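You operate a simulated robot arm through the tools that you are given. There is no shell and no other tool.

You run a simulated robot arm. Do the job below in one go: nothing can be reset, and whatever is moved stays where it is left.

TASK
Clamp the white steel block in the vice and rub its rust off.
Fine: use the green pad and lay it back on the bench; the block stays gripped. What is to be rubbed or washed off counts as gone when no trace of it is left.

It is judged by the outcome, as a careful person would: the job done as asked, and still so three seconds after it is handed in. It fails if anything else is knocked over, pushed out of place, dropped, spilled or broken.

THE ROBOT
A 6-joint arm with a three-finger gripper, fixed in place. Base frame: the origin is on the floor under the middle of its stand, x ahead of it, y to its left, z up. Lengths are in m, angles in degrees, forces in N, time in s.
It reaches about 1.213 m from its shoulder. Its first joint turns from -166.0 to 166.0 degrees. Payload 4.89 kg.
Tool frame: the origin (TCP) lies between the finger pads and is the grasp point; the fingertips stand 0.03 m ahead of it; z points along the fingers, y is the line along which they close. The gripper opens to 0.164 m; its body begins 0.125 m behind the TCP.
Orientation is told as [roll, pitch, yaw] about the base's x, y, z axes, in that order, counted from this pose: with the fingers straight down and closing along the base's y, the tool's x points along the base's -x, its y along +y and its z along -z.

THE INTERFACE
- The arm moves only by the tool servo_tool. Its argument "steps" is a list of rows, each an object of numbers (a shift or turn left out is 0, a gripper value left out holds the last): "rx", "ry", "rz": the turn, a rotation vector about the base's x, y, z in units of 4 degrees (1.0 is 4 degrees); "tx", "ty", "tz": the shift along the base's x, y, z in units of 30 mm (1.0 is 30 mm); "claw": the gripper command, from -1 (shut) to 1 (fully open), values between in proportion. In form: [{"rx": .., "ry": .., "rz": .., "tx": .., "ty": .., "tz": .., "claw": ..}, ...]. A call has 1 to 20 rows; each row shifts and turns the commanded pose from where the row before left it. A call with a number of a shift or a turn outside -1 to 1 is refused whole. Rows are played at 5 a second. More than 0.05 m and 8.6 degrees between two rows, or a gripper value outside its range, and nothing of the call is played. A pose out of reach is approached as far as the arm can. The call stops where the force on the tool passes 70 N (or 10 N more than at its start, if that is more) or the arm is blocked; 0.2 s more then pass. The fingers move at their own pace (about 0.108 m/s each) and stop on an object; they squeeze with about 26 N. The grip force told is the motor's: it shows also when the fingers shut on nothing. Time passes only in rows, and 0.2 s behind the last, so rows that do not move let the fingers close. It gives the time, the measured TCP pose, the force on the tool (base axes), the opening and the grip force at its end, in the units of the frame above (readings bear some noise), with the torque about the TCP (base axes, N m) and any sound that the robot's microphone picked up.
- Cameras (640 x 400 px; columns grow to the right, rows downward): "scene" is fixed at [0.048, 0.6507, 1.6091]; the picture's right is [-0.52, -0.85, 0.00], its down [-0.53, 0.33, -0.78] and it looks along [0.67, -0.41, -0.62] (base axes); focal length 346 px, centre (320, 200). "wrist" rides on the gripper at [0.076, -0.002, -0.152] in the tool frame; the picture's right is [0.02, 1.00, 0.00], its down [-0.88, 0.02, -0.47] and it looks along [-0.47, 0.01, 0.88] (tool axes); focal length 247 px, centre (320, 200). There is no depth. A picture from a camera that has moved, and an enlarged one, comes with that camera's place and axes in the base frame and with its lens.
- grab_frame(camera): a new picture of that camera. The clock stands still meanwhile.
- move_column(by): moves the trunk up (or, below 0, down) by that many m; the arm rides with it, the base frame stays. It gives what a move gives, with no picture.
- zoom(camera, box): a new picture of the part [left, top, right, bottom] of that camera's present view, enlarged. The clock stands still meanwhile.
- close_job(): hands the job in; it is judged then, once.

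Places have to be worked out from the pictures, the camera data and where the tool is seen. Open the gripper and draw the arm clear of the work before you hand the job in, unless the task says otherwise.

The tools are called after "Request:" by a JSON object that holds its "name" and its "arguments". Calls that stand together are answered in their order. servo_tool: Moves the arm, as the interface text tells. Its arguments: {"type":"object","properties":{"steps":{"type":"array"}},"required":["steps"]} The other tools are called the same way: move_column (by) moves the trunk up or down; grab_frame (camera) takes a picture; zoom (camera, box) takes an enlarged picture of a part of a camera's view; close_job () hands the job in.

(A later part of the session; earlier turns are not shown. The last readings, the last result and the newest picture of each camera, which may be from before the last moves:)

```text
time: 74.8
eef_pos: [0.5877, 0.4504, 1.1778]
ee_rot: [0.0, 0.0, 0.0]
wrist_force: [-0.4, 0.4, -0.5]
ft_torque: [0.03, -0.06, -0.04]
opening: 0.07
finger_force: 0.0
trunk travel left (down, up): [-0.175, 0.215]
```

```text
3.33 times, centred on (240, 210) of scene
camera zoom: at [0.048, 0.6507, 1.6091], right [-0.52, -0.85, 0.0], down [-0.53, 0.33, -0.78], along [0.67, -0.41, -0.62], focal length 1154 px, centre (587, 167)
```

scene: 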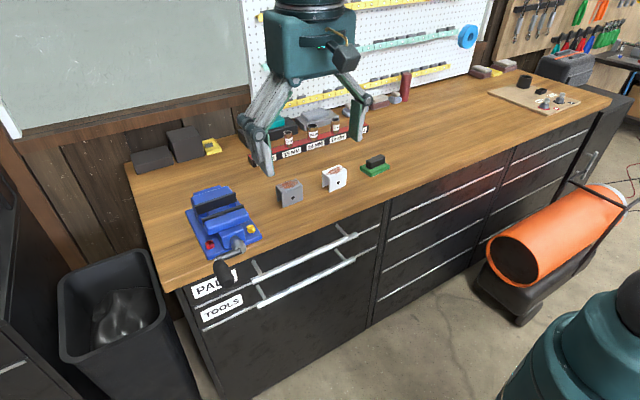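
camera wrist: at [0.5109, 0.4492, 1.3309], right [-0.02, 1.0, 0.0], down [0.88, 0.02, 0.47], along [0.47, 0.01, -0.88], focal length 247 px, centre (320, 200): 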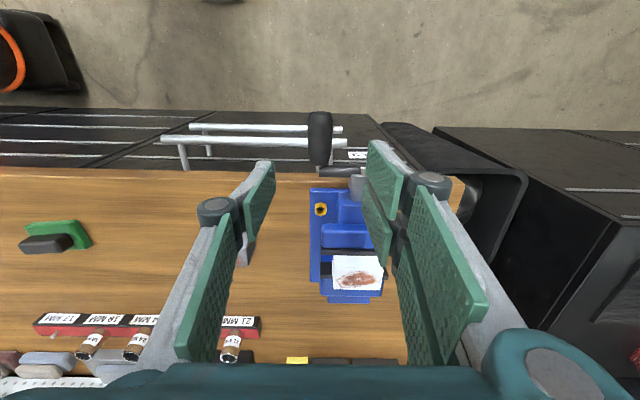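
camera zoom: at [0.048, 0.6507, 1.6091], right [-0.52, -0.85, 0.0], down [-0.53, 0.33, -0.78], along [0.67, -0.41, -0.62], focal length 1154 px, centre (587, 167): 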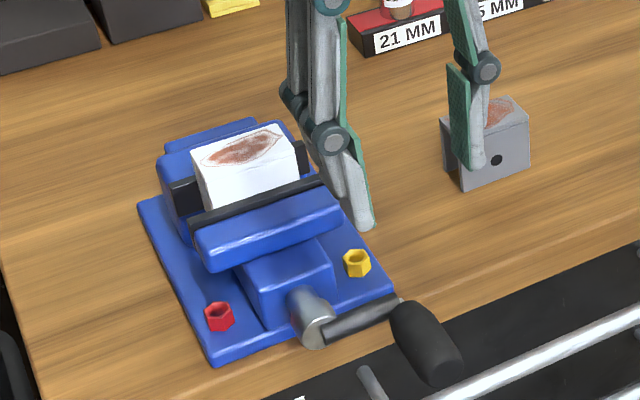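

The crank stays put. I move over the vice to see from above whether the block touches both plates.

Request:
{"name": "servo_tool", "arguments": {"steps": [{"tz": 0.7}, {"tx": 0.88, "ty": 0.27}, {"tx": 0.88, "ty": 0.27}, {"tx": 0.88, "ty": 0.27}, {"tx": 0.88, "ty": 0.27}, {"tx": 0.88, "ty": 0.27}, {"tx": 0.88, "ty": 0.27}, {"tx": 0.88, "ty": 0.27}, {}]}}

Request:
{"name": "zoom", "arguments": {"camera": "wrist", "box": [250, 60, 400, 210]}}

Request:
{"name": "zoom", "arguments": {"camera": "scene", "box": [200, 170, 270, 240]}}

```text
time: 76.8
eef_pos: [0.7738, 0.508, 1.1976]
ee_rot: [-0.1, 0.0, 0.0]
wrist_force: [1.5, -0.1, -0.5]
ft_torque: [-0.08, 0.1, -0.01]
opening: 0.0701
finger_force: 0.1
trunk travel left (down, up): [-0.175, 0.215]
```

```text
2.67 times, centred on (325, 135) of wrist
camera zoom: at [0.6966, 0.5069, 1.3514], right [-0.02, 1.0, 0.0], down [0.88, 0.02, 0.47], along [0.47, 0.01, -0.88], focal length 659 px, centre (307, 373)
```

zoom: 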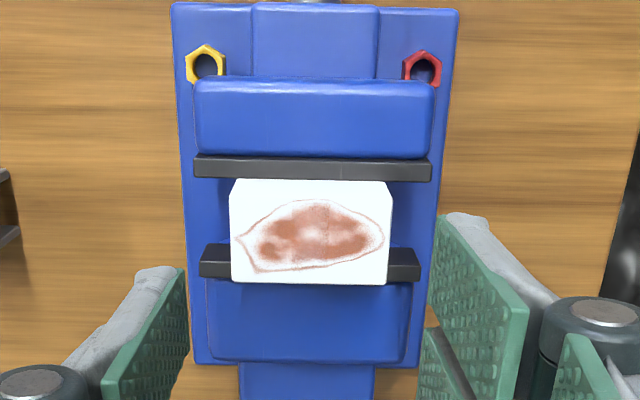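

```text
5.71 times, centred on (235, 205) of scene
camera zoom: at [0.048, 0.6507, 1.6091], right [-0.52, -0.85, 0.0], down [-0.53, 0.33, -0.78], along [0.67, -0.41, -0.62], focal length 1978 px, centre (806, 171)
```

zoom: 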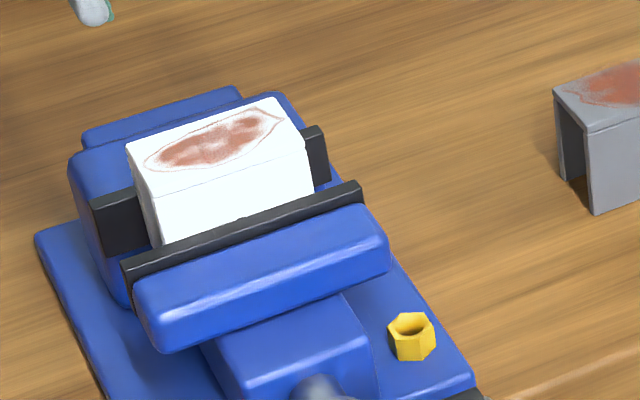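

The block now spans from the moving plate (x≈0.761) to the fixed plate (x≈0.802) with no visible gap. I test the clamp by gripping the block's protruding ends and giving a gentle upward tug.

Request:
{"name": "servo_tool", "arguments": {"steps": [{"tx": 0.26, "ty": 0.07, "claw": 0.22}, {"tz": -0.8}, {"tz": -0.8}, {"tz": -0.8}, {"tz": -0.7}, {"tz": -0.55}, {}]}}

Request:
{"name": "zoom", "arguments": {"camera": "wrist", "box": [220, 100, 420, 260]}}

```text
time: 78.4
eef_pos: [0.7809, 0.5092, 1.0897]
ee_rot: [-0.1, 0.0, -0.1]
wrist_force: [0.2, -0.3, -0.8]
ft_torque: [-0.03, 0.04, 0.02]
opening: 0.1
finger_force: 0.0
trunk travel left (down, up): [-0.175, 0.215]
```

```text
2.50 times, centred on (320, 180) of wrist
camera zoom: at [0.7039, 0.5082, 1.2419], right [-0.02, 1.0, 0.0], down [0.88, 0.02, 0.47], along [0.47, 0.01, -0.88], focal length 617 px, centre (320, 250)
```

zoom: 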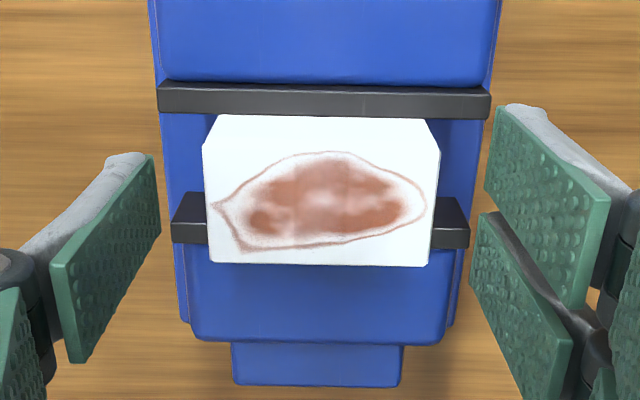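

Aligned over the block. I close on its ends, then tug up a few millimetres while watching the force.

Request:
{"name": "servo_tool", "arguments": {"steps": [{"tz": -0.1}, {"claw": -1}, {}, {}, {}]}}

Request:
{"name": "servo_tool", "arguments": {"steps": [{"tz": 0.05}, {"tz": 0.05}, {}]}}

```text
time: 79.6
eef_pos: [0.781, 0.5102, 1.0855]
ee_rot: [-0.1, 0.0, 0.0]
wrist_force: [1.3, 4.9, 2.2]
ft_torque: [0.39, -0.11, 0.36]
opening: 0.0699
finger_force: 25.6
trunk travel left (down, up): [-0.175, 0.215]
```

```text
time: 80.4
eef_pos: [0.78, 0.5097, 1.0883]
ee_rot: [-0.2, 0.0, 0.1]
wrist_force: [-3.4, 1.6, -15.6]
ft_torque: [0.06, 0.02, 0.29]
opening: 0.0697
finger_force: 25.7
trunk travel left (down, up): [-0.175, 0.215]
```

The tug met about 15 N of resistance (the block alone weighs 3.6 N), so it is clamped. I relax, open and rise, then check that it hasn't moved.

Request:
{"name": "servo_tool", "arguments": {"steps": [{"tz": -0.08}, {}, {"claw": 0.22}, {}, {}, {"tz": 0.4}, {"tz": 0.8}, {"tz": 0.8}, {"tz": 0.8}, {"tz": 0.8}, {}]}}

Request:
{"name": "zoom", "arguments": {"camera": "wrist", "box": [250, 60, 400, 210]}}

Request:
{"name": "zoom", "arguments": {"camera": "scene", "box": [200, 170, 270, 240]}}

```text
time: 82.8
eef_pos: [0.7808, 0.5082, 1.1954]
ee_rot: [0.0, 0.0, -0.1]
wrist_force: [-0.4, 0.1, 0.1]
ft_torque: [-0.01, -0.04, -0.03]
opening: 0.1003
finger_force: 0.0
trunk travel left (down, up): [-0.175, 0.215]
```

```text
2.67 times, centred on (325, 135) of wrist
camera zoom: at [0.7036, 0.5079, 1.3483], right [-0.02, 1.0, 0.0], down [0.88, 0.02, 0.47], along [0.47, 0.01, -0.88], focal length 659 px, centre (307, 373)
```

zoom: 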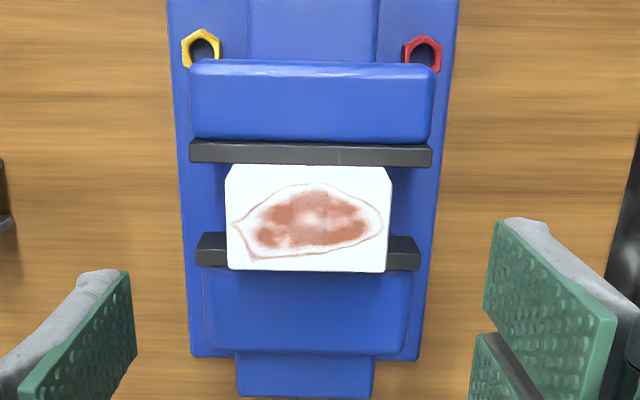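

```text
5.71 times, centred on (235, 205) of scene
camera zoom: at [0.048, 0.6507, 1.6091], right [-0.52, -0.85, 0.0], down [-0.53, 0.33, -0.78], along [0.67, -0.41, -0.62], focal length 1978 px, centre (806, 171)
```

zoom: 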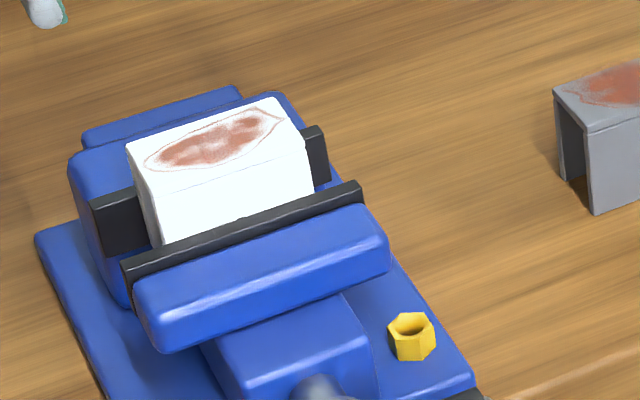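

The block hasn't moved and stays clamped. Next I go over to the green pad, turning +5° to match it.

Request:
{"name": "servo_tool", "arguments": {"steps": [{"tx": 0.026, "ty": -0.99, "rz": 0.067}, {"tx": 0.026, "ty": -0.99, "rz": 0.067}, {"tx": 0.026, "ty": -0.99, "rz": 0.067}, {"tx": 0.026, "ty": -0.99, "rz": 0.067}, {"tx": 0.026, "ty": -0.99, "rz": 0.067}, {"tx": 0.026, "ty": -0.99, "rz": 0.067}, {"tx": 0.026, "ty": -0.99, "rz": 0.067}, {"tx": 0.026, "ty": -0.99, "rz": 0.067}, {"tx": 0.026, "ty": -0.99, "rz": 0.067}, {"tx": 0.026, "ty": -0.99, "rz": 0.067}, {"tx": 0.026, "ty": -0.99, "rz": 0.067}, {"tx": 0.026, "ty": -0.99, "rz": 0.067}, {"tx": 0.026, "ty": -0.99, "rz": 0.067}, {"tx": 0.026, "ty": -0.99, "rz": 0.067}, {"tx": 0.026, "ty": -0.99, "rz": 0.067}, {"tx": 0.026, "ty": -0.99, "rz": 0.067}, {"tx": 0.026, "ty": -0.99, "rz": 0.067}, {"tx": 0.026, "ty": -0.99, "rz": 0.067}, {}]}}

Request:
{"name": "grab_frame", "arguments": {"camera": "wrist"}}

Request:
{"name": "zoom", "arguments": {"camera": "wrist", "box": [250, 70, 390, 180]}}

Request:
{"name": "zoom", "arguments": {"camera": "scene", "box": [330, 130, 420, 200]}}

```text
time: 86.8
eef_pos: [0.794, -0.0254, 1.1955]
ee_rot: [-0.1, 0.0, 4.8]
wrist_force: [-1.0, 0.3, 0.1]
ft_torque: [0.03, -0.01, 0.02]
opening: 0.1
finger_force: 0.1
trunk travel left (down, up): [-0.175, 0.215]
```

```text
taken
camera wrist: at [0.7183, -0.0336, 1.348], right [-0.11, 0.99, 0.0], down [0.88, 0.09, 0.47], along [0.47, 0.05, -0.88], focal length 247 px, centre (320, 200)
```

wrist: 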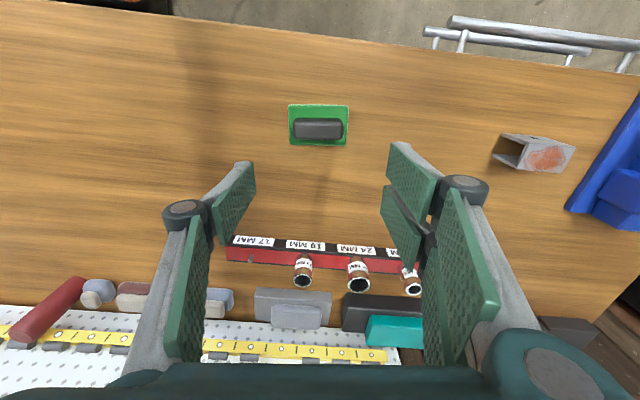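

```text
3.64 times, centred on (320, 125) of wrist
camera zoom: at [0.7183, -0.0336, 1.348], right [-0.11, 0.99, 0.0], down [0.88, 0.09, 0.47], along [0.47, 0.05, -0.88], focal length 898 px, centre (320, 473)
```

zoom: 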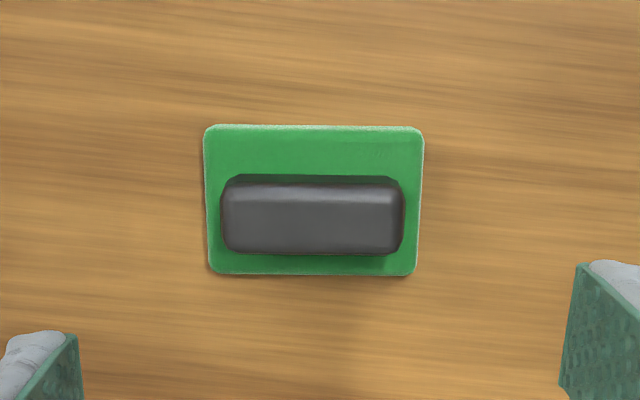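

```text
5.71 times, centred on (375, 165) of scene
camera zoom: at [0.048, 0.6507, 1.6091], right [-0.52, -0.85, 0.0], down [-0.53, 0.33, -0.78], along [0.67, -0.41, -0.62], focal length 1978 px, centre (6, 400)
```

zoom: 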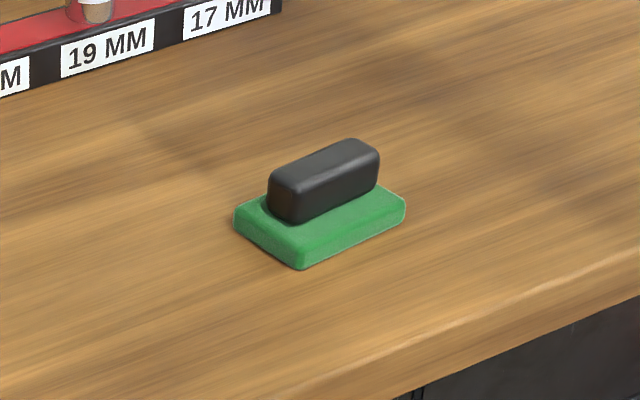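

The pad lies square to the tool now; its handle is about 0.067 long but only ~0.02 wide, so gripping its long sides is sounder. I turn the tool a further +90° at this safe height.

Request:
{"name": "servo_tool", "arguments": {"steps": [{"rz": 1, "ty": -0.12, "tx": 0.03}, {"rz": 1}, {"rz": 1}, {"rz": 1}, {"rz": 1}, {"rz": 1}, {"rz": 1}, {"rz": 1}, {"rz": 1}, {"rz": 1}, {"rz": 1}, {"rz": 1}, {"rz": 1}, {"rz": 1}, {"rz": 1}, {"rz": 1}, {"rz": 1}, {"rz": 1}, {}]}}

Request:
{"name": "servo_tool", "arguments": {"steps": [{"rz": 1}, {"rz": 1}, {"rz": 1}, {"rz": 1}, {"rz": 0.5}, {}]}}

Request:
{"name": "grab_frame", "arguments": {"camera": "wrist"}}

Request:
{"name": "grab_frame", "arguments": {"camera": "scene"}}

```text
time: 90.8
eef_pos: [0.796, -0.0295, 1.194]
ee_rot: [-0.1, -0.1, 76.9]
wrist_force: [0.2, -0.3, 0.9]
ft_torque: [0.0, -0.02, 0.01]
opening: 0.1001
finger_force: 0.1
trunk travel left (down, up): [-0.175, 0.215]
```

```text
time: 92.2
eef_pos: [0.7964, -0.0289, 1.1947]
ee_rot: [0.0, 0.0, 94.9]
wrist_force: [0.2, -0.3, 0.4]
ft_torque: [0.01, -0.01, 0.01]
opening: 0.1002
finger_force: 0.0
trunk travel left (down, up): [-0.175, 0.215]
```

```text
taken
camera wrist: at [0.8033, -0.105, 1.3478], right [-0.99, -0.11, 0.0], down [-0.1, 0.88, 0.47], along [-0.05, 0.47, -0.88], focal length 247 px, centre (320, 200)
```

wrist: 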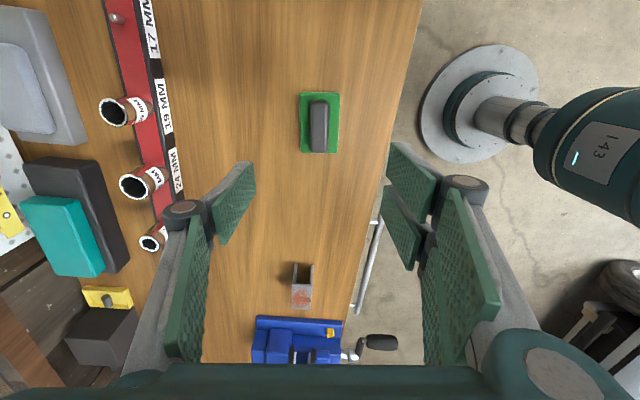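

```text
taken
```

scene: 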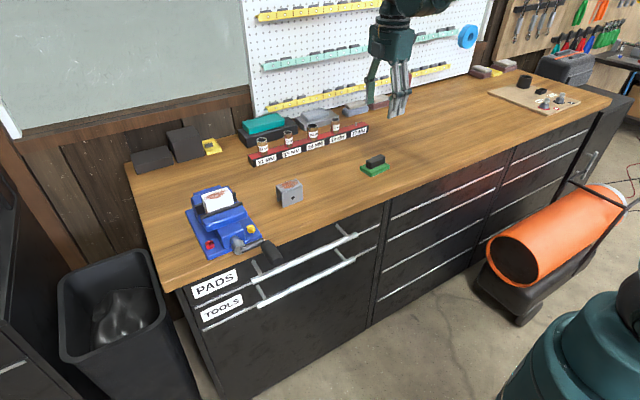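

The tool is at 95° yaw and the pad lies between the fingers' lines. I zoom to centre on the handle.

Request:
{"name": "zoom", "arguments": {"camera": "wrist", "box": [260, 80, 380, 170]}}

```text
4.44 times, centred on (320, 125) of wrist
camera zoom: at [0.8033, -0.105, 1.3478], right [-0.99, -0.11, 0.0], down [-0.1, 0.88, 0.47], along [-0.05, 0.47, -0.88], focal length 1098 px, centre (320, 533)
```

zoom: 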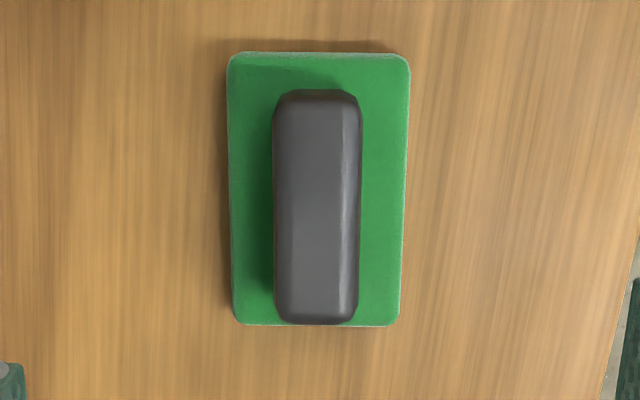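

The pad centre is about (0.798, -0.031). I shift onto it, narrow the opening to 0.05 m and come down to just above the handle.

Request:
{"name": "servo_tool", "arguments": {"steps": [{"tx": 0.05, "ty": -0.06, "claw": -0.39}, {"tz": -0.8}, {"tz": -0.8}, {"tz": -0.8}, {"tz": -0.8}, {"tz": -0.8}, {}]}}

Request:
{"name": "grab_frame", "arguments": {"camera": "wrist"}}

Request:
{"name": "zoom", "arguments": {"camera": "wrist", "box": [240, 100, 400, 220]}}

Request:
{"name": "zoom", "arguments": {"camera": "scene", "box": [330, 90, 430, 200]}}

```text
time: 93.8
eef_pos: [0.7983, -0.0323, 1.0737]
ee_rot: [0.0, 0.0, 94.9]
wrist_force: [1.4, -0.1, -0.1]
ft_torque: [-0.01, 0.04, 0.01]
opening: 0.0503
finger_force: 0.0
trunk travel left (down, up): [-0.175, 0.215]
```

```text
taken
camera wrist: at [0.8045, -0.1069, 1.2272], right [-0.99, -0.11, 0.0], down [-0.09, 0.88, 0.47], along [-0.05, 0.47, -0.88], focal length 247 px, centre (320, 200)
```

wrist: 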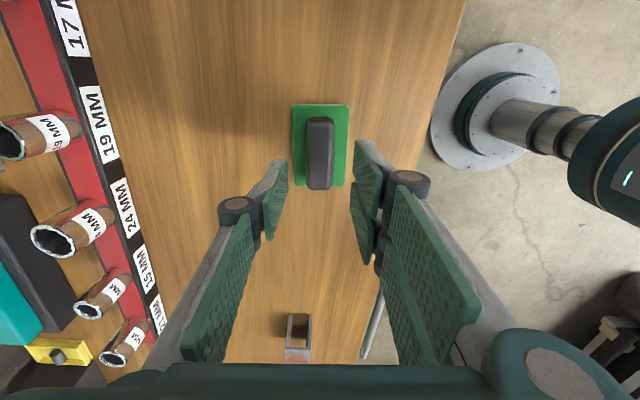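

```text
3.33 times, centred on (320, 160) of wrist
camera zoom: at [0.8045, -0.1069, 1.2272], right [-0.99, -0.11, 0.0], down [-0.09, 0.88, 0.47], along [-0.05, 0.47, -0.88], focal length 823 px, centre (320, 333)
```

zoom: 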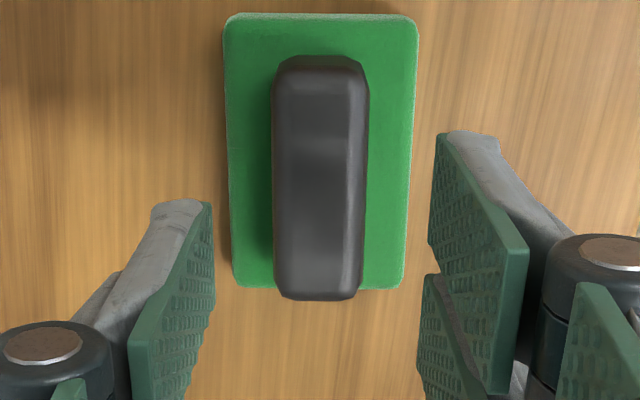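

```text
3.64 times, centred on (380, 145) of scene
camera zoom: at [0.048, 0.6507, 1.6091], right [-0.52, -0.85, 0.0], down [-0.53, 0.33, -0.78], along [0.67, -0.41, -0.62], focal length 1259 px, centre (102, 400)
```

zoom: 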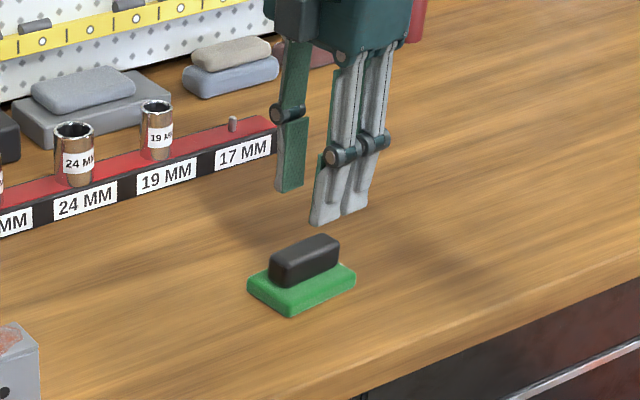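

The fingers are centred over the handle. I lower to just above the green pad, then feel for it in small steps.

Request:
{"name": "servo_tool", "arguments": {"steps": [{"tz": -0.6}, {"tz": -0.6}, {"tz": -0.5}, {"tz": -0.3}, {}]}}

Request:
{"name": "zoom", "arguments": {"camera": "scene", "box": [340, 120, 420, 200]}}

Request:
{"name": "zoom", "arguments": {"camera": "wrist", "box": [240, 100, 400, 260]}}

```text
time: 95.0
eef_pos: [0.7981, -0.0307, 1.0145]
ee_rot: [-0.1, 0.0, 94.9]
wrist_force: [0.0, -0.4, -0.2]
ft_torque: [0.0, 0.04, 0.01]
opening: 0.0503
finger_force: 0.0
trunk travel left (down, up): [-0.175, 0.215]
```

```text
5.00 times, centred on (380, 160) of scene
camera zoom: at [0.048, 0.6507, 1.6091], right [-0.52, -0.85, 0.0], down [-0.53, 0.33, -0.78], along [0.67, -0.41, -0.62], focal length 1731 px, centre (20, 400)
```

zoom: 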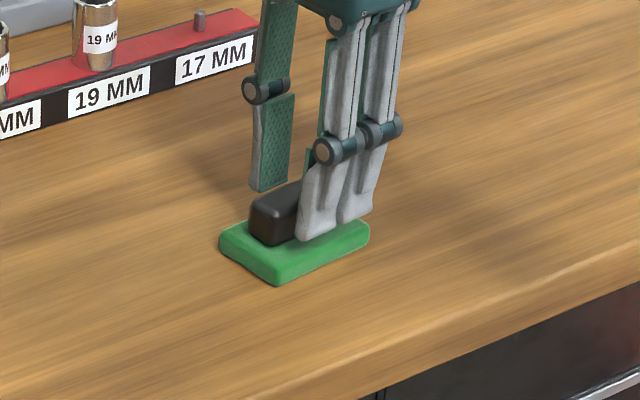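

```text
2.50 times, centred on (320, 180) of wrist
camera zoom: at [0.8052, -0.1066, 1.1676], right [-0.99, -0.11, 0.0], down [-0.09, 0.88, 0.47], along [-0.05, 0.47, -0.88], focal length 617 px, centre (320, 250)
```

zoom: 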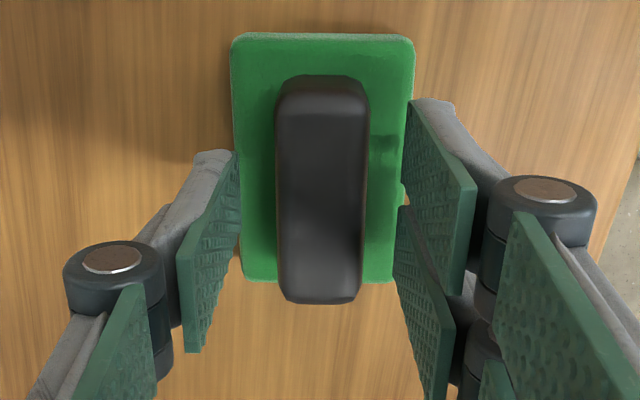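

No contact yet at z=1.0145. I step down 1.5 mm at a time to find the top of the green pad.

Request:
{"name": "servo_tool", "arguments": {"steps": [{"tz": -0.07}, {"tz": -0.07}, {}]}}

Request:
{"name": "servo_tool", "arguments": {"steps": [{"tz": -0.06}, {"tz": -0.06}, {}]}}

```text
time: 95.8
eef_pos: [0.7971, -0.0312, 1.011]
ee_rot: [-0.1, 0.1, 95.0]
wrist_force: [-0.7, -0.8, -0.4]
ft_torque: [-0.02, -0.02, 0.0]
opening: 0.0499
finger_force: 0.1
trunk travel left (down, up): [-0.175, 0.215]
```

```text
time: 96.6
eef_pos: [0.7971, -0.0317, 1.0072]
ee_rot: [-0.1, 0.0, 94.8]
wrist_force: [0.4, -0.9, 0.5]
ft_torque: [0.0, 0.02, 0.01]
opening: 0.0501
finger_force: 0.1
trunk travel left (down, up): [-0.175, 0.215]
```

Still free at z=1.007 (tips ≈0.977). I check the picture for the remaining clearance.

Request:
{"name": "zoom", "arguments": {"camera": "scene", "box": [350, 140, 400, 190]}}

```text
8.00 times, centred on (375, 165) of scene
camera zoom: at [0.048, 0.6507, 1.6091], right [-0.52, -0.85, 0.0], down [-0.53, 0.33, -0.78], along [0.67, -0.41, -0.62], focal length 2769 px, centre (-120, 480)
```

zoom: 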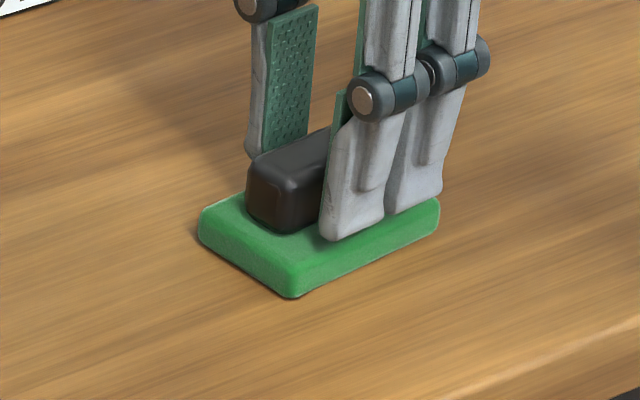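

The tips hover just above the green pad and the handle is well within the fingers. I close on the handle.

Request:
{"name": "servo_tool", "arguments": {"steps": [{"claw": -1}, {}, {}, {}]}}

Request:
{"name": "zoom", "arguments": {"camera": "scene", "box": [350, 140, 400, 190]}}

Request:
{"name": "zoom", "arguments": {"camera": "wrist", "box": [240, 100, 400, 260]}}

```text
time: 97.6
eef_pos: [0.7982, -0.0306, 1.0068]
ee_rot: [-0.1, 0.1, 94.9]
wrist_force: [-0.2, -0.2, 0.0]
ft_torque: [-0.01, 0.08, -0.03]
opening: 0.0272
finger_force: 25.9
trunk travel left (down, up): [-0.175, 0.215]
```

```text
8.00 times, centred on (375, 165) of scene
camera zoom: at [0.048, 0.6507, 1.6091], right [-0.52, -0.85, 0.0], down [-0.53, 0.33, -0.78], along [0.67, -0.41, -0.62], focal length 2769 px, centre (-120, 480)
```

zoom: 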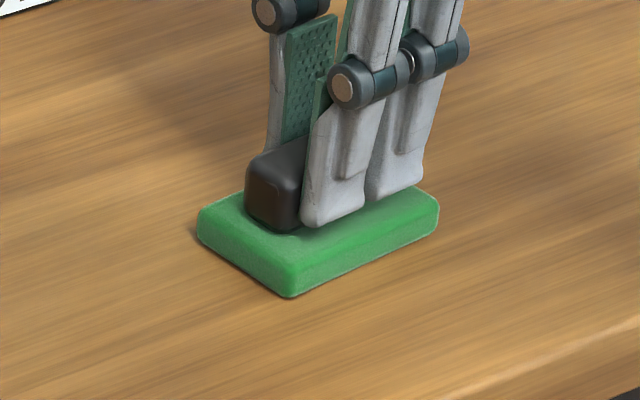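

```text
2.50 times, centred on (320, 180) of wrist
camera zoom: at [0.8052, -0.1068, 1.1601], right [-0.99, -0.11, 0.0], down [-0.09, 0.88, 0.47], along [-0.05, 0.47, -0.88], focal length 617 px, centre (320, 250)
```

zoom: 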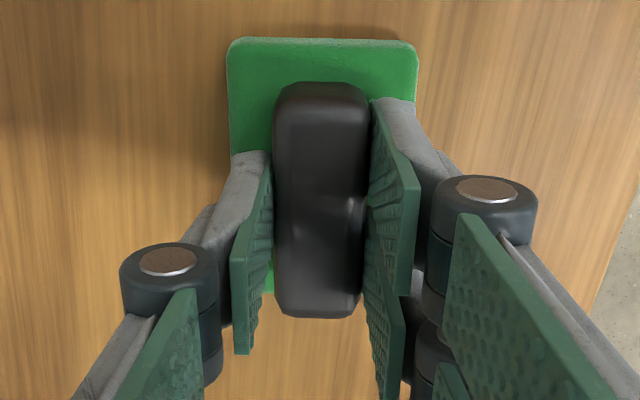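

The handle is gripped (opening 0.027). I note this set-down pose (0.798, -0.031, 1.007, yaw 95°) and lift.

Request:
{"name": "servo_tool", "arguments": {"steps": [{"tz": 0.2}, {"tz": 0.5}, {"tz": 0.8}, {"tz": 0.8}, {"tz": 0.8}, {"tz": 0.8}, {"tz": 0.8}, {"tz": 0.8}, {}]}}

Request:
{"name": "grab_frame", "arguments": {"camera": "wrist"}}

Request:
{"name": "zoom", "arguments": {"camera": "scene", "box": [330, 80, 430, 200]}}

```text
time: 99.6
eef_pos: [0.7973, -0.0323, 1.172]
ee_rot: [-0.2, 0.0, 94.9]
wrist_force: [-0.1, -1.0, -0.2]
ft_torque: [0.02, -0.02, 0.03]
opening: 0.0272
finger_force: 26.0
trunk travel left (down, up): [-0.175, 0.215]
```

```text
taken
camera wrist: at [0.8048, -0.1073, 1.3255], right [-0.99, -0.11, 0.0], down [-0.09, 0.88, 0.47], along [-0.05, 0.47, -0.88], focal length 247 px, centre (320, 200)
```

wrist: 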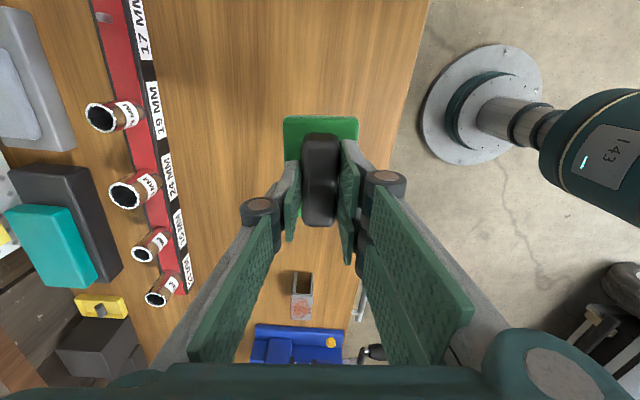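

```text
3.33 times, centred on (380, 140) of scene
camera zoom: at [0.048, 0.6507, 1.6091], right [-0.52, -0.85, 0.0], down [-0.53, 0.33, -0.78], along [0.67, -0.41, -0.62], focal length 1154 px, centre (120, 400)
```

zoom: 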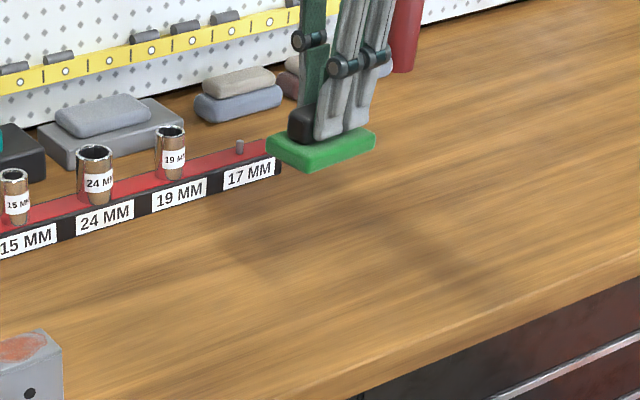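

The pad is held level. I carry it over to the vice, squaring the yaw to 90°, well above the grey block.

Request:
{"name": "servo_tool", "arguments": {"steps": [{"tx": -0.0275, "ty": 0.5, "rz": -0.064}, {"tx": -0.0275, "ty": 0.95, "rz": -0.064}, {"tx": -0.0275, "ty": 0.97, "rz": -0.064}, {"tx": -0.0275, "ty": 0.97, "rz": -0.064}, {"tx": -0.0275, "ty": 0.97, "rz": -0.064}, {"tx": -0.0275, "ty": 0.97, "rz": -0.064}, {"tx": -0.0275, "ty": 0.97, "rz": -0.064}, {"tx": -0.0275, "ty": 0.97, "rz": -0.064}, {"tx": -0.0275, "ty": 0.97, "rz": -0.064}, {"tx": -0.0275, "ty": 0.97, "rz": -0.064}, {"tx": -0.0275, "ty": 0.97, "rz": -0.064}, {"tx": -0.0275, "ty": 0.97, "rz": -0.064}, {"tx": -0.0275, "ty": 0.97, "rz": -0.064}, {"tx": -0.0275, "ty": 0.97, "rz": -0.064}, {"tx": -0.0275, "ty": 0.97, "rz": -0.064}, {"tx": -0.0275, "ty": 0.97, "rz": -0.064}, {"tx": -0.0275, "ty": 0.97, "rz": -0.064}, {"tx": -0.0275, "ty": 0.97, "rz": -0.064}, {"tx": -0.0275, "ty": 0.97, "rz": -0.064}, {}]}}

Request:
{"name": "grab_frame", "arguments": {"camera": "wrist"}}

Request:
{"name": "zoom", "arguments": {"camera": "scene", "box": [170, 110, 290, 250]}}

```text
time: 103.8
eef_pos: [0.7828, 0.5076, 1.1703]
ee_rot: [-0.1, 0.1, 89.9]
wrist_force: [0.1, 0.1, -1.9]
ft_torque: [-0.07, 0.0, 0.02]
opening: 0.0271
finger_force: 25.6
trunk travel left (down, up): [-0.175, 0.215]
```

```text
taken
camera wrist: at [0.7834, 0.4318, 1.3246], right [-1.0, -0.02, 0.0], down [-0.02, 0.88, 0.47], along [-0.01, 0.47, -0.88], focal length 247 px, centre (320, 200)
```

wrist: 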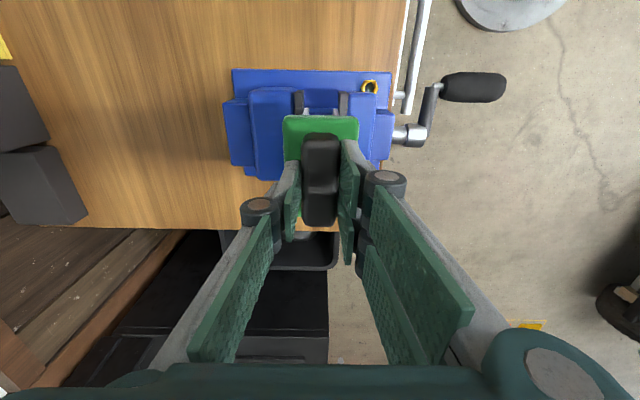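

```text
2.86 times, centred on (230, 180) of scene
camera zoom: at [0.048, 0.6507, 1.6091], right [-0.52, -0.85, 0.0], down [-0.53, 0.33, -0.78], along [0.67, -0.41, -0.62], focal length 989 px, centre (577, 257)
```

zoom: 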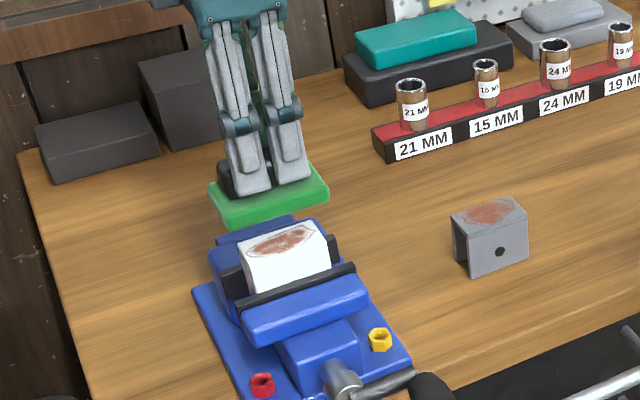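

The pad is above the block. I descend to just above the expected contact height (TCP z≈1.123).

Request:
{"name": "servo_tool", "arguments": {"steps": [{"tz": -0.4}, {"tz": -0.4}, {"tz": -0.4}, {}]}}

Request:
{"name": "zoom", "arguments": {"camera": "scene", "box": [190, 140, 280, 240]}}

Request:
{"name": "zoom", "arguments": {"camera": "wrist", "box": [220, 50, 420, 230]}}

```text
time: 104.8
eef_pos: [0.782, 0.5076, 1.1354]
ee_rot: [-0.1, 0.0, 89.9]
wrist_force: [0.1, 0.9, -0.8]
ft_torque: [0.01, 0.01, 0.02]
opening: 0.0271
finger_force: 27.0
trunk travel left (down, up): [-0.175, 0.215]
```

```text
4.00 times, centred on (235, 190) of scene
camera zoom: at [0.048, 0.6507, 1.6091], right [-0.52, -0.85, 0.0], down [-0.53, 0.33, -0.78], along [0.67, -0.41, -0.62], focal length 1385 px, centre (660, 240)
```

zoom: 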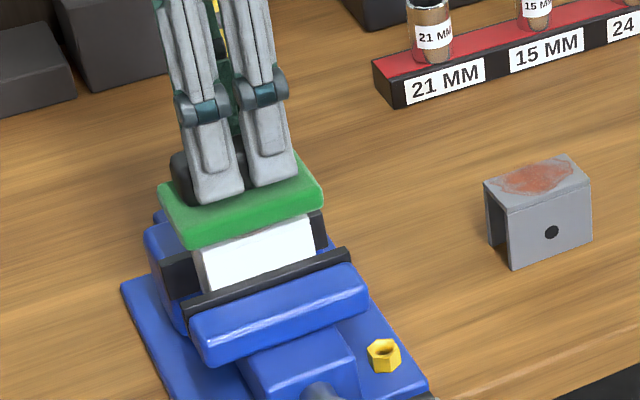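

```text
2.22 times, centred on (320, 140) of wrist
camera zoom: at [0.7835, 0.431, 1.2886], right [-1.0, -0.02, 0.0], down [-0.02, 0.88, 0.47], along [-0.01, 0.47, -0.88], focal length 549 px, centre (320, 333)
```

zoom: 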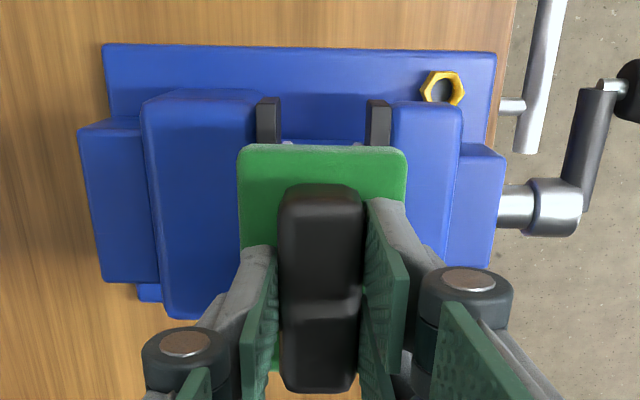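

Pad is centred over the block with a gap of about a centimetre. I step down until contact.

Request:
{"name": "servo_tool", "arguments": {"steps": [{"tz": -0.12}, {"tz": -0.1}, {}]}}

Request:
{"name": "servo_tool", "arguments": {"steps": [{"tz": -0.06}, {"tz": -0.06}, {}]}}

```text
time: 105.6
eef_pos: [0.7824, 0.5067, 1.1281]
ee_rot: [-0.1, 0.0, 89.9]
wrist_force: [0.1, 0.3, -1.1]
ft_torque: [0.02, 0.02, 0.04]
opening: 0.0273
finger_force: 25.8
trunk travel left (down, up): [-0.175, 0.215]
```

```text
time: 106.4
eef_pos: [0.7815, 0.5073, 1.1262]
ee_rot: [-0.2, 0.0, 89.8]
wrist_force: [5.8, 3.7, 20.6]
ft_torque: [0.16, -0.17, -0.01]
opening: 0.0274
finger_force: 26.3
trunk travel left (down, up): [-0.175, 0.215]
```

Contact with about 20 N at TCP z≈1.126. I make a first gentle set of strokes along the block (±12 mm in y) and watch the forces.

Request:
{"name": "servo_tool", "arguments": {"steps": [{"ty": 0.2}, {"ty": 0.2}, {"ty": -0.2}, {"ty": -0.2}, {"ty": -0.2}, {"ty": -0.2}, {"ty": 0.2}, {"ty": 0.2}, {}]}}

Request:
{"name": "zoom", "arguments": {"camera": "scene", "box": [190, 140, 280, 240]}}

```text
time: 108.4
eef_pos: [0.7823, 0.5063, 1.1254]
ee_rot: [-0.3, 0.1, 89.8]
wrist_force: [0.1, -5.0, 9.9]
ft_torque: [-0.27, -0.03, 0.0]
opening: 0.0275
finger_force: 26.1
trunk travel left (down, up): [-0.175, 0.215]
```

```text
4.00 times, centred on (235, 190) of scene
camera zoom: at [0.048, 0.6507, 1.6091], right [-0.52, -0.85, 0.0], down [-0.53, 0.33, -0.78], along [0.67, -0.41, -0.62], focal length 1385 px, centre (660, 240)
```

zoom: 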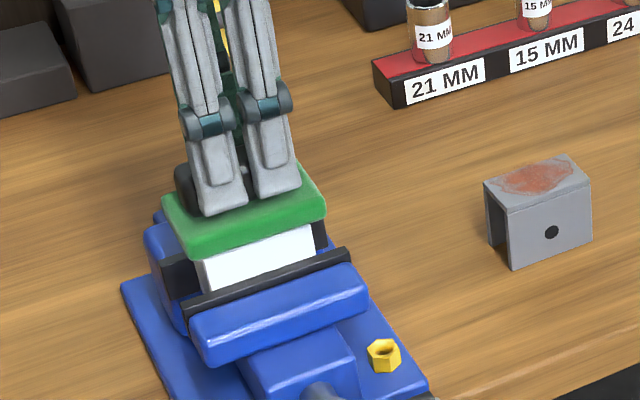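

The strokes run smoothly with the block unmoved; the normal force settled near 10 N. I press slightly more and do longer strokes.

Request:
{"name": "servo_tool", "arguments": {"steps": [{"tz": -0.02, "ty": 0.2}, {"ty": 0.2}, {"ty": 0.2}, {"ty": -0.2}, {"ty": -0.2}, {"ty": -0.2}, {"ty": -0.2}, {"ty": -0.2}, {"ty": -0.2}, {"ty": 0.2}, {"ty": 0.2}, {"ty": 0.2}, {"ty": 0.2}, {"ty": 0.2}, {"ty": 0.2}, {"ty": -0.2}, {"ty": -0.2}, {"ty": -0.2}, {}]}}

Request:
{"name": "servo_tool", "arguments": {"steps": [{"tx": 0.15}, {"tx": 0.15}, {"tx": -0.2}, {"tx": -0.2}, {"tx": -0.2}, {"tx": 0.2}, {"tx": 0.2}, {"tx": 0.2}, {"tx": -0.2}, {"tx": -0.2}, {"tx": -0.2}, {"tx": 0.15}, {"tx": 0.15}, {}]}}

```text
time: 112.4
eef_pos: [0.781, 0.5068, 1.1245]
ee_rot: [-0.1, 0.0, 89.9]
wrist_force: [1.3, 1.6, 5.6]
ft_torque: [0.02, 0.02, 0.0]
opening: 0.0274
finger_force: 26.3
trunk travel left (down, up): [-0.175, 0.215]
```

```text
time: 115.4
eef_pos: [0.781, 0.5078, 1.1242]
ee_rot: [-0.1, 0.1, 90.0]
wrist_force: [-3.5, -0.4, 6.3]
ft_torque: [0.0, 0.22, -0.02]
opening: 0.0274
finger_force: 26.7
trunk travel left (down, up): [-0.175, 0.215]
```

Strokes in both directions done at 6–10 N. I lift the pad and move it aside in -y, low over clear space, to look at the rust.

Request:
{"name": "servo_tool", "arguments": {"steps": [{"tz": 0.5}, {"tz": 0.8}, {"tz": 0.7}, {"ty": -0.9}, {"ty": -0.9}, {"ty": -0.9}, {"ty": -0.9}, {}]}}

Request:
{"name": "zoom", "arguments": {"camera": "scene", "box": [200, 170, 270, 240]}}

Request:
{"name": "grab_frame", "arguments": {"camera": "wrist"}}

```text
time: 117.2
eef_pos: [0.7804, 0.3985, 1.1839]
ee_rot: [-0.1, 0.0, 89.8]
wrist_force: [-0.6, -0.1, -0.1]
ft_torque: [0.08, 0.04, 0.03]
opening: 0.0271
finger_force: 26.4
trunk travel left (down, up): [-0.175, 0.215]
```

```text
5.71 times, centred on (235, 205) of scene
camera zoom: at [0.048, 0.6507, 1.6091], right [-0.52, -0.85, 0.0], down [-0.53, 0.33, -0.78], along [0.67, -0.41, -0.62], focal length 1978 px, centre (806, 171)
```

zoom: 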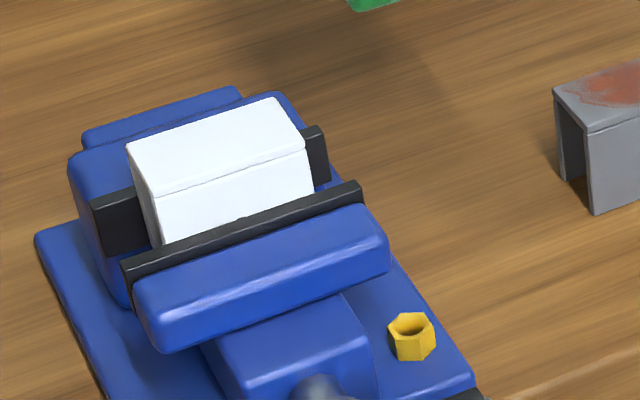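

```text
taken
camera wrist: at [0.7829, 0.3224, 1.3381], right [-1.0, -0.02, 0.0], down [-0.02, 0.88, 0.47], along [-0.01, 0.47, -0.88], focal length 247 px, centre (320, 200)
```

wrist: 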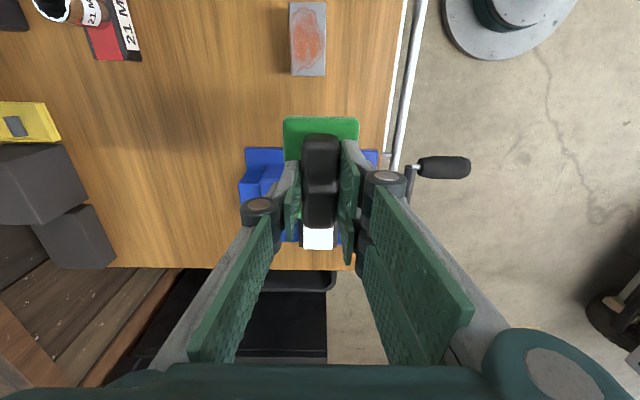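

The top looks clean. I zoom in as tightly as possible to search for any faint trace, particularly at the corners and edges.

Request:
{"name": "zoom", "arguments": {"camera": "scene", "box": [210, 182, 242, 208]}}

Request:
{"name": "zoom", "arguments": {"camera": "scene", "box": [212, 185, 240, 200]}}

```text
15.38 times, centred on (226, 195) of scene
camera zoom: at [0.048, 0.6507, 1.6091], right [-0.52, -0.85, 0.0], down [-0.53, 0.33, -0.78], along [0.67, -0.41, -0.62], focal length 5326 px, centre (1766, 277)
```

zoom: 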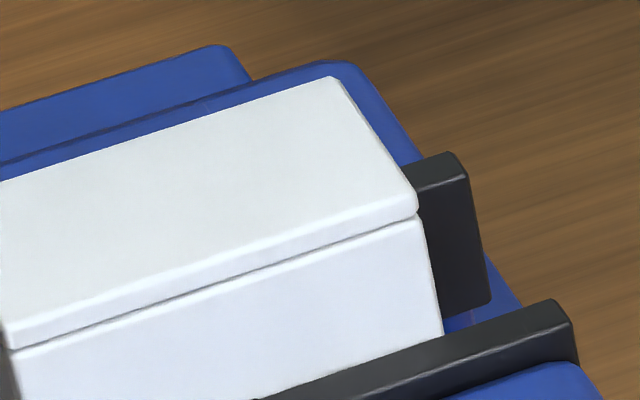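

```text
16.00 times, centred on (226, 192) of scene
camera zoom: at [0.048, 0.6507, 1.6091], right [-0.52, -0.85, 0.0], down [-0.53, 0.33, -0.78], along [0.67, -0.41, -0.62], focal length 5539 px, centre (1824, 320)
```

zoom: 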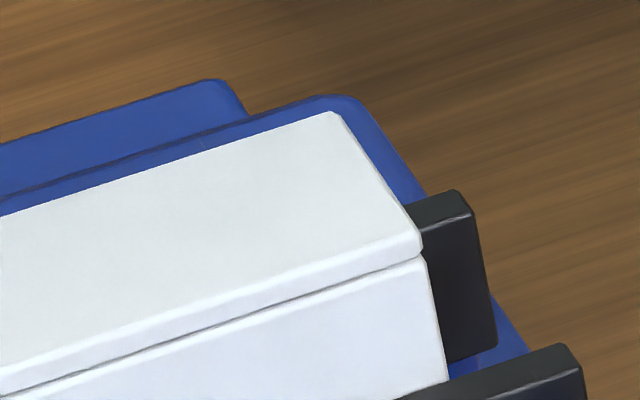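

The right part is clean; I check the left part too.

Request:
{"name": "zoom", "arguments": {"camera": "scene", "box": [196, 184, 228, 206]}}

Request:
{"name": "zoom", "arguments": {"camera": "scene", "box": [196, 182, 240, 210]}}

```text
16.00 times, centred on (212, 195) of scene
camera zoom: at [0.048, 0.6507, 1.6091], right [-0.52, -0.85, 0.0], down [-0.53, 0.33, -0.78], along [0.67, -0.41, -0.62], focal length 5539 px, centre (2048, 280)
```

zoom: 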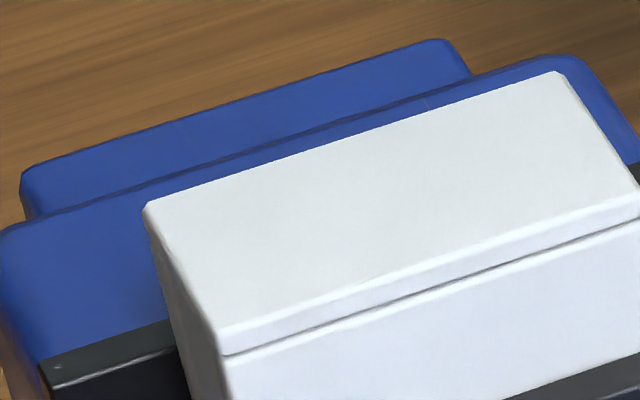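

```text
14.29 times, centred on (218, 196) of scene
camera zoom: at [0.048, 0.6507, 1.6091], right [-0.52, -0.85, 0.0], down [-0.53, 0.33, -0.78], along [0.67, -0.41, -0.62], focal length 4945 px, centre (1777, 257)
```

zoom: 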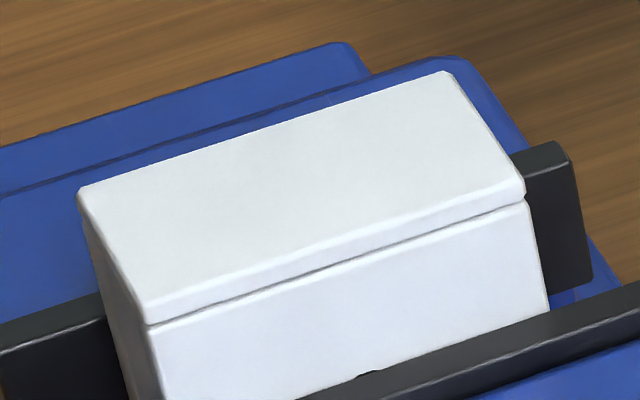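

The top looks entirely clean in the scene camera. For a second opinion before putting the pad away, I back off in -y so the wrist camera can see the block past the pad.

Request:
{"name": "servo_tool", "arguments": {"steps": [{"ty": -0.9}, {"ty": -0.9}, {"ty": -0.9}, {"ty": -0.9}, {}]}}

Request:
{"name": "grab_frame", "arguments": {"camera": "wrist"}}

Request:
{"name": "zoom", "arguments": {"camera": "wrist", "box": [280, 260, 350, 330]}}

```text
time: 118.4
eef_pos: [0.7829, 0.2905, 1.1856]
ee_rot: [-0.1, 0.0, 89.9]
wrist_force: [1.2, -0.2, -1.4]
ft_torque: [0.09, 0.02, -0.01]
opening: 0.0273
finger_force: 25.7
trunk travel left (down, up): [-0.175, 0.215]
```

```text
taken
camera wrist: at [0.7827, 0.2137, 1.3382], right [-1.0, -0.02, 0.0], down [-0.02, 0.88, 0.47], along [-0.01, 0.47, -0.88], focal length 247 px, centre (320, 200)
```

wrist: 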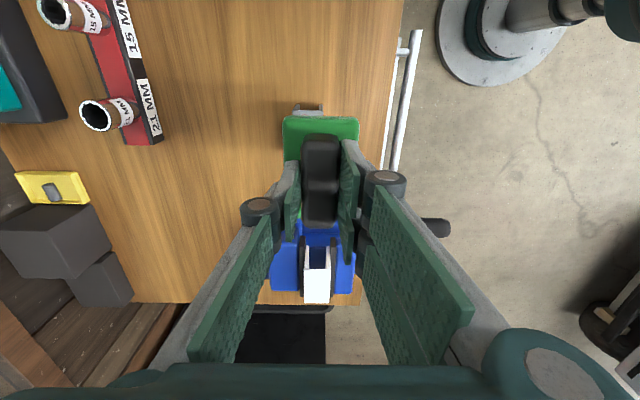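

```text
5.71 times, centred on (315, 295) of wrist
camera zoom: at [0.7827, 0.2137, 1.3382], right [-1.0, -0.02, 0.0], down [-0.02, 0.88, 0.47], along [-0.01, 0.47, -0.88], focal length 1411 px, centre (349, -343)
```

zoom: 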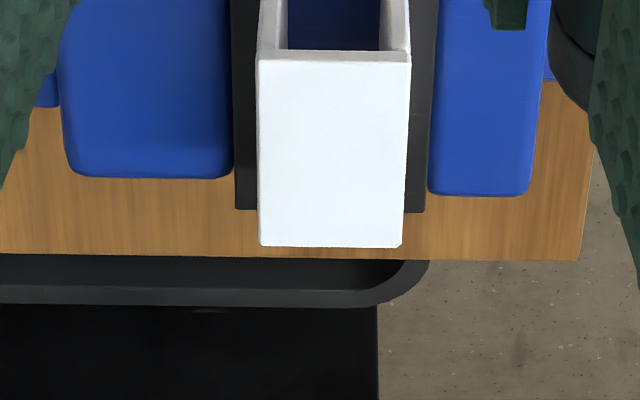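

The wrist view confirms a clean white top and the block tight between both plates. I carry the pad back above its original place, turning back to 95°.

Request:
{"name": "servo_tool", "arguments": {"steps": [{"tx": 0.0425, "ty": -0.892, "rz": 0.104}, {"tx": 0.0425, "ty": -0.892, "rz": 0.104}, {"tx": 0.0425, "ty": -0.892, "rz": 0.104}, {"tx": 0.0425, "ty": -0.892, "rz": 0.104}, {"tx": 0.0425, "ty": -0.892, "rz": 0.104}, {"tx": 0.0425, "ty": -0.892, "rz": 0.104}, {"tx": 0.0425, "ty": -0.892, "rz": 0.104}, {"tx": 0.0425, "ty": -0.892, "rz": 0.104}, {"tx": 0.0425, "ty": -0.892, "rz": 0.104}, {"tx": 0.0425, "ty": -0.892, "rz": 0.104}, {"tx": 0.0425, "ty": -0.892, "rz": 0.104}, {"tx": 0.0425, "ty": -0.892, "rz": 0.104}, {}]}}

Request:
{"name": "servo_tool", "arguments": {"steps": [{"tz": -0.8}, {"tz": -0.8}, {"tz": -0.8}, {"tz": -0.8}, {"tz": -0.8}, {"tz": -0.7}, {"tz": -0.5}, {}]}}

Request:
{"name": "zoom", "arguments": {"camera": "scene", "box": [330, 110, 430, 210]}}

```text
time: 121.2
eef_pos: [0.7988, -0.031, 1.1839]
ee_rot: [-0.2, 0.0, 95.0]
wrist_force: [-0.2, -0.1, -0.7]
ft_torque: [0.03, 0.04, 0.0]
opening: 0.0276
finger_force: 25.9
trunk travel left (down, up): [-0.175, 0.215]
```

```text
time: 123.0
eef_pos: [0.797, -0.0313, 1.0284]
ee_rot: [-0.1, 0.0, 95.0]
wrist_force: [-0.7, -0.2, -1.4]
ft_torque: [0.03, -0.02, -0.01]
opening: 0.0273
finger_force: 26.2
trunk travel left (down, up): [-0.175, 0.215]
```

```text
4.00 times, centred on (380, 160) of scene
camera zoom: at [0.048, 0.6507, 1.6091], right [-0.52, -0.85, 0.0], down [-0.53, 0.33, -0.78], along [0.67, -0.41, -0.62], focal length 1385 px, centre (80, 360)
```

zoom: 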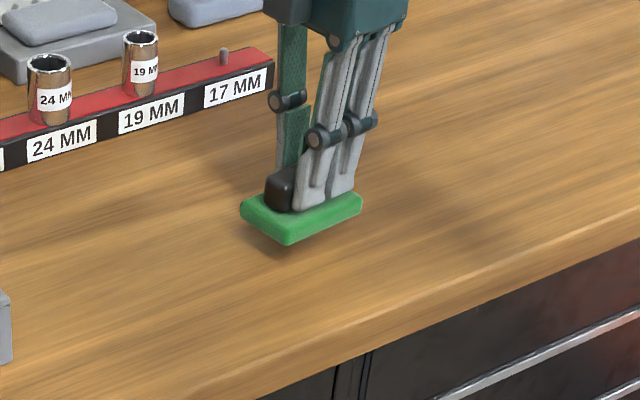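

The pad hangs about 2 cm above its old spot, with the bench clear beneath. I lower it gently until it touches.

Request:
{"name": "servo_tool", "arguments": {"steps": [{"tz": -0.25}, {"tz": -0.2}, {"tz": -0.15}, {}]}}

Request:
{"name": "servo_tool", "arguments": {"steps": [{"tz": -0.06}, {"tz": -0.06}, {}]}}

```text
time: 124.0
eef_pos: [0.7985, -0.0305, 1.0115]
ee_rot: [-0.1, 0.0, 95.1]
wrist_force: [-0.5, 0.1, -0.2]
ft_torque: [-0.02, 0.0, -0.01]
opening: 0.0273
finger_force: 26.4
trunk travel left (down, up): [-0.175, 0.215]
```

```text
time: 124.8
eef_pos: [0.7975, -0.0304, 1.0078]
ee_rot: [-0.1, 0.0, 95.0]
wrist_force: [0.5, -0.1, -0.8]
ft_torque: [-0.03, 0.02, 0.0]
opening: 0.0277
finger_force: 26.0
trunk travel left (down, up): [-0.175, 0.215]
```

No touch yet at z=1.0078; I keep going down in about 1.5 mm steps.

Request:
{"name": "servo_tool", "arguments": {"steps": [{"tz": -0.05}, {"tz": -0.05}, {}]}}

Request:
{"name": "servo_tool", "arguments": {"steps": [{"tz": -0.04}, {}]}}

```text
time: 125.6
eef_pos: [0.7982, -0.0297, 1.0046]
ee_rot: [-0.2, 0.0, 95.0]
wrist_force: [5.4, 1.0, 17.9]
ft_torque: [0.04, -0.12, -0.01]
opening: 0.0273
finger_force: 26.4
trunk travel left (down, up): [-0.175, 0.215]
```

```text
time: 126.2
eef_pos: [0.7969, -0.03, 1.0026]
ee_rot: [-0.1, 0.0, 95.0]
wrist_force: [8.0, 2.4, 20.8]
ft_torque: [0.07, -0.23, -0.01]
opening: 0.0275
finger_force: 26.4
trunk travel left (down, up): [-0.175, 0.215]
```

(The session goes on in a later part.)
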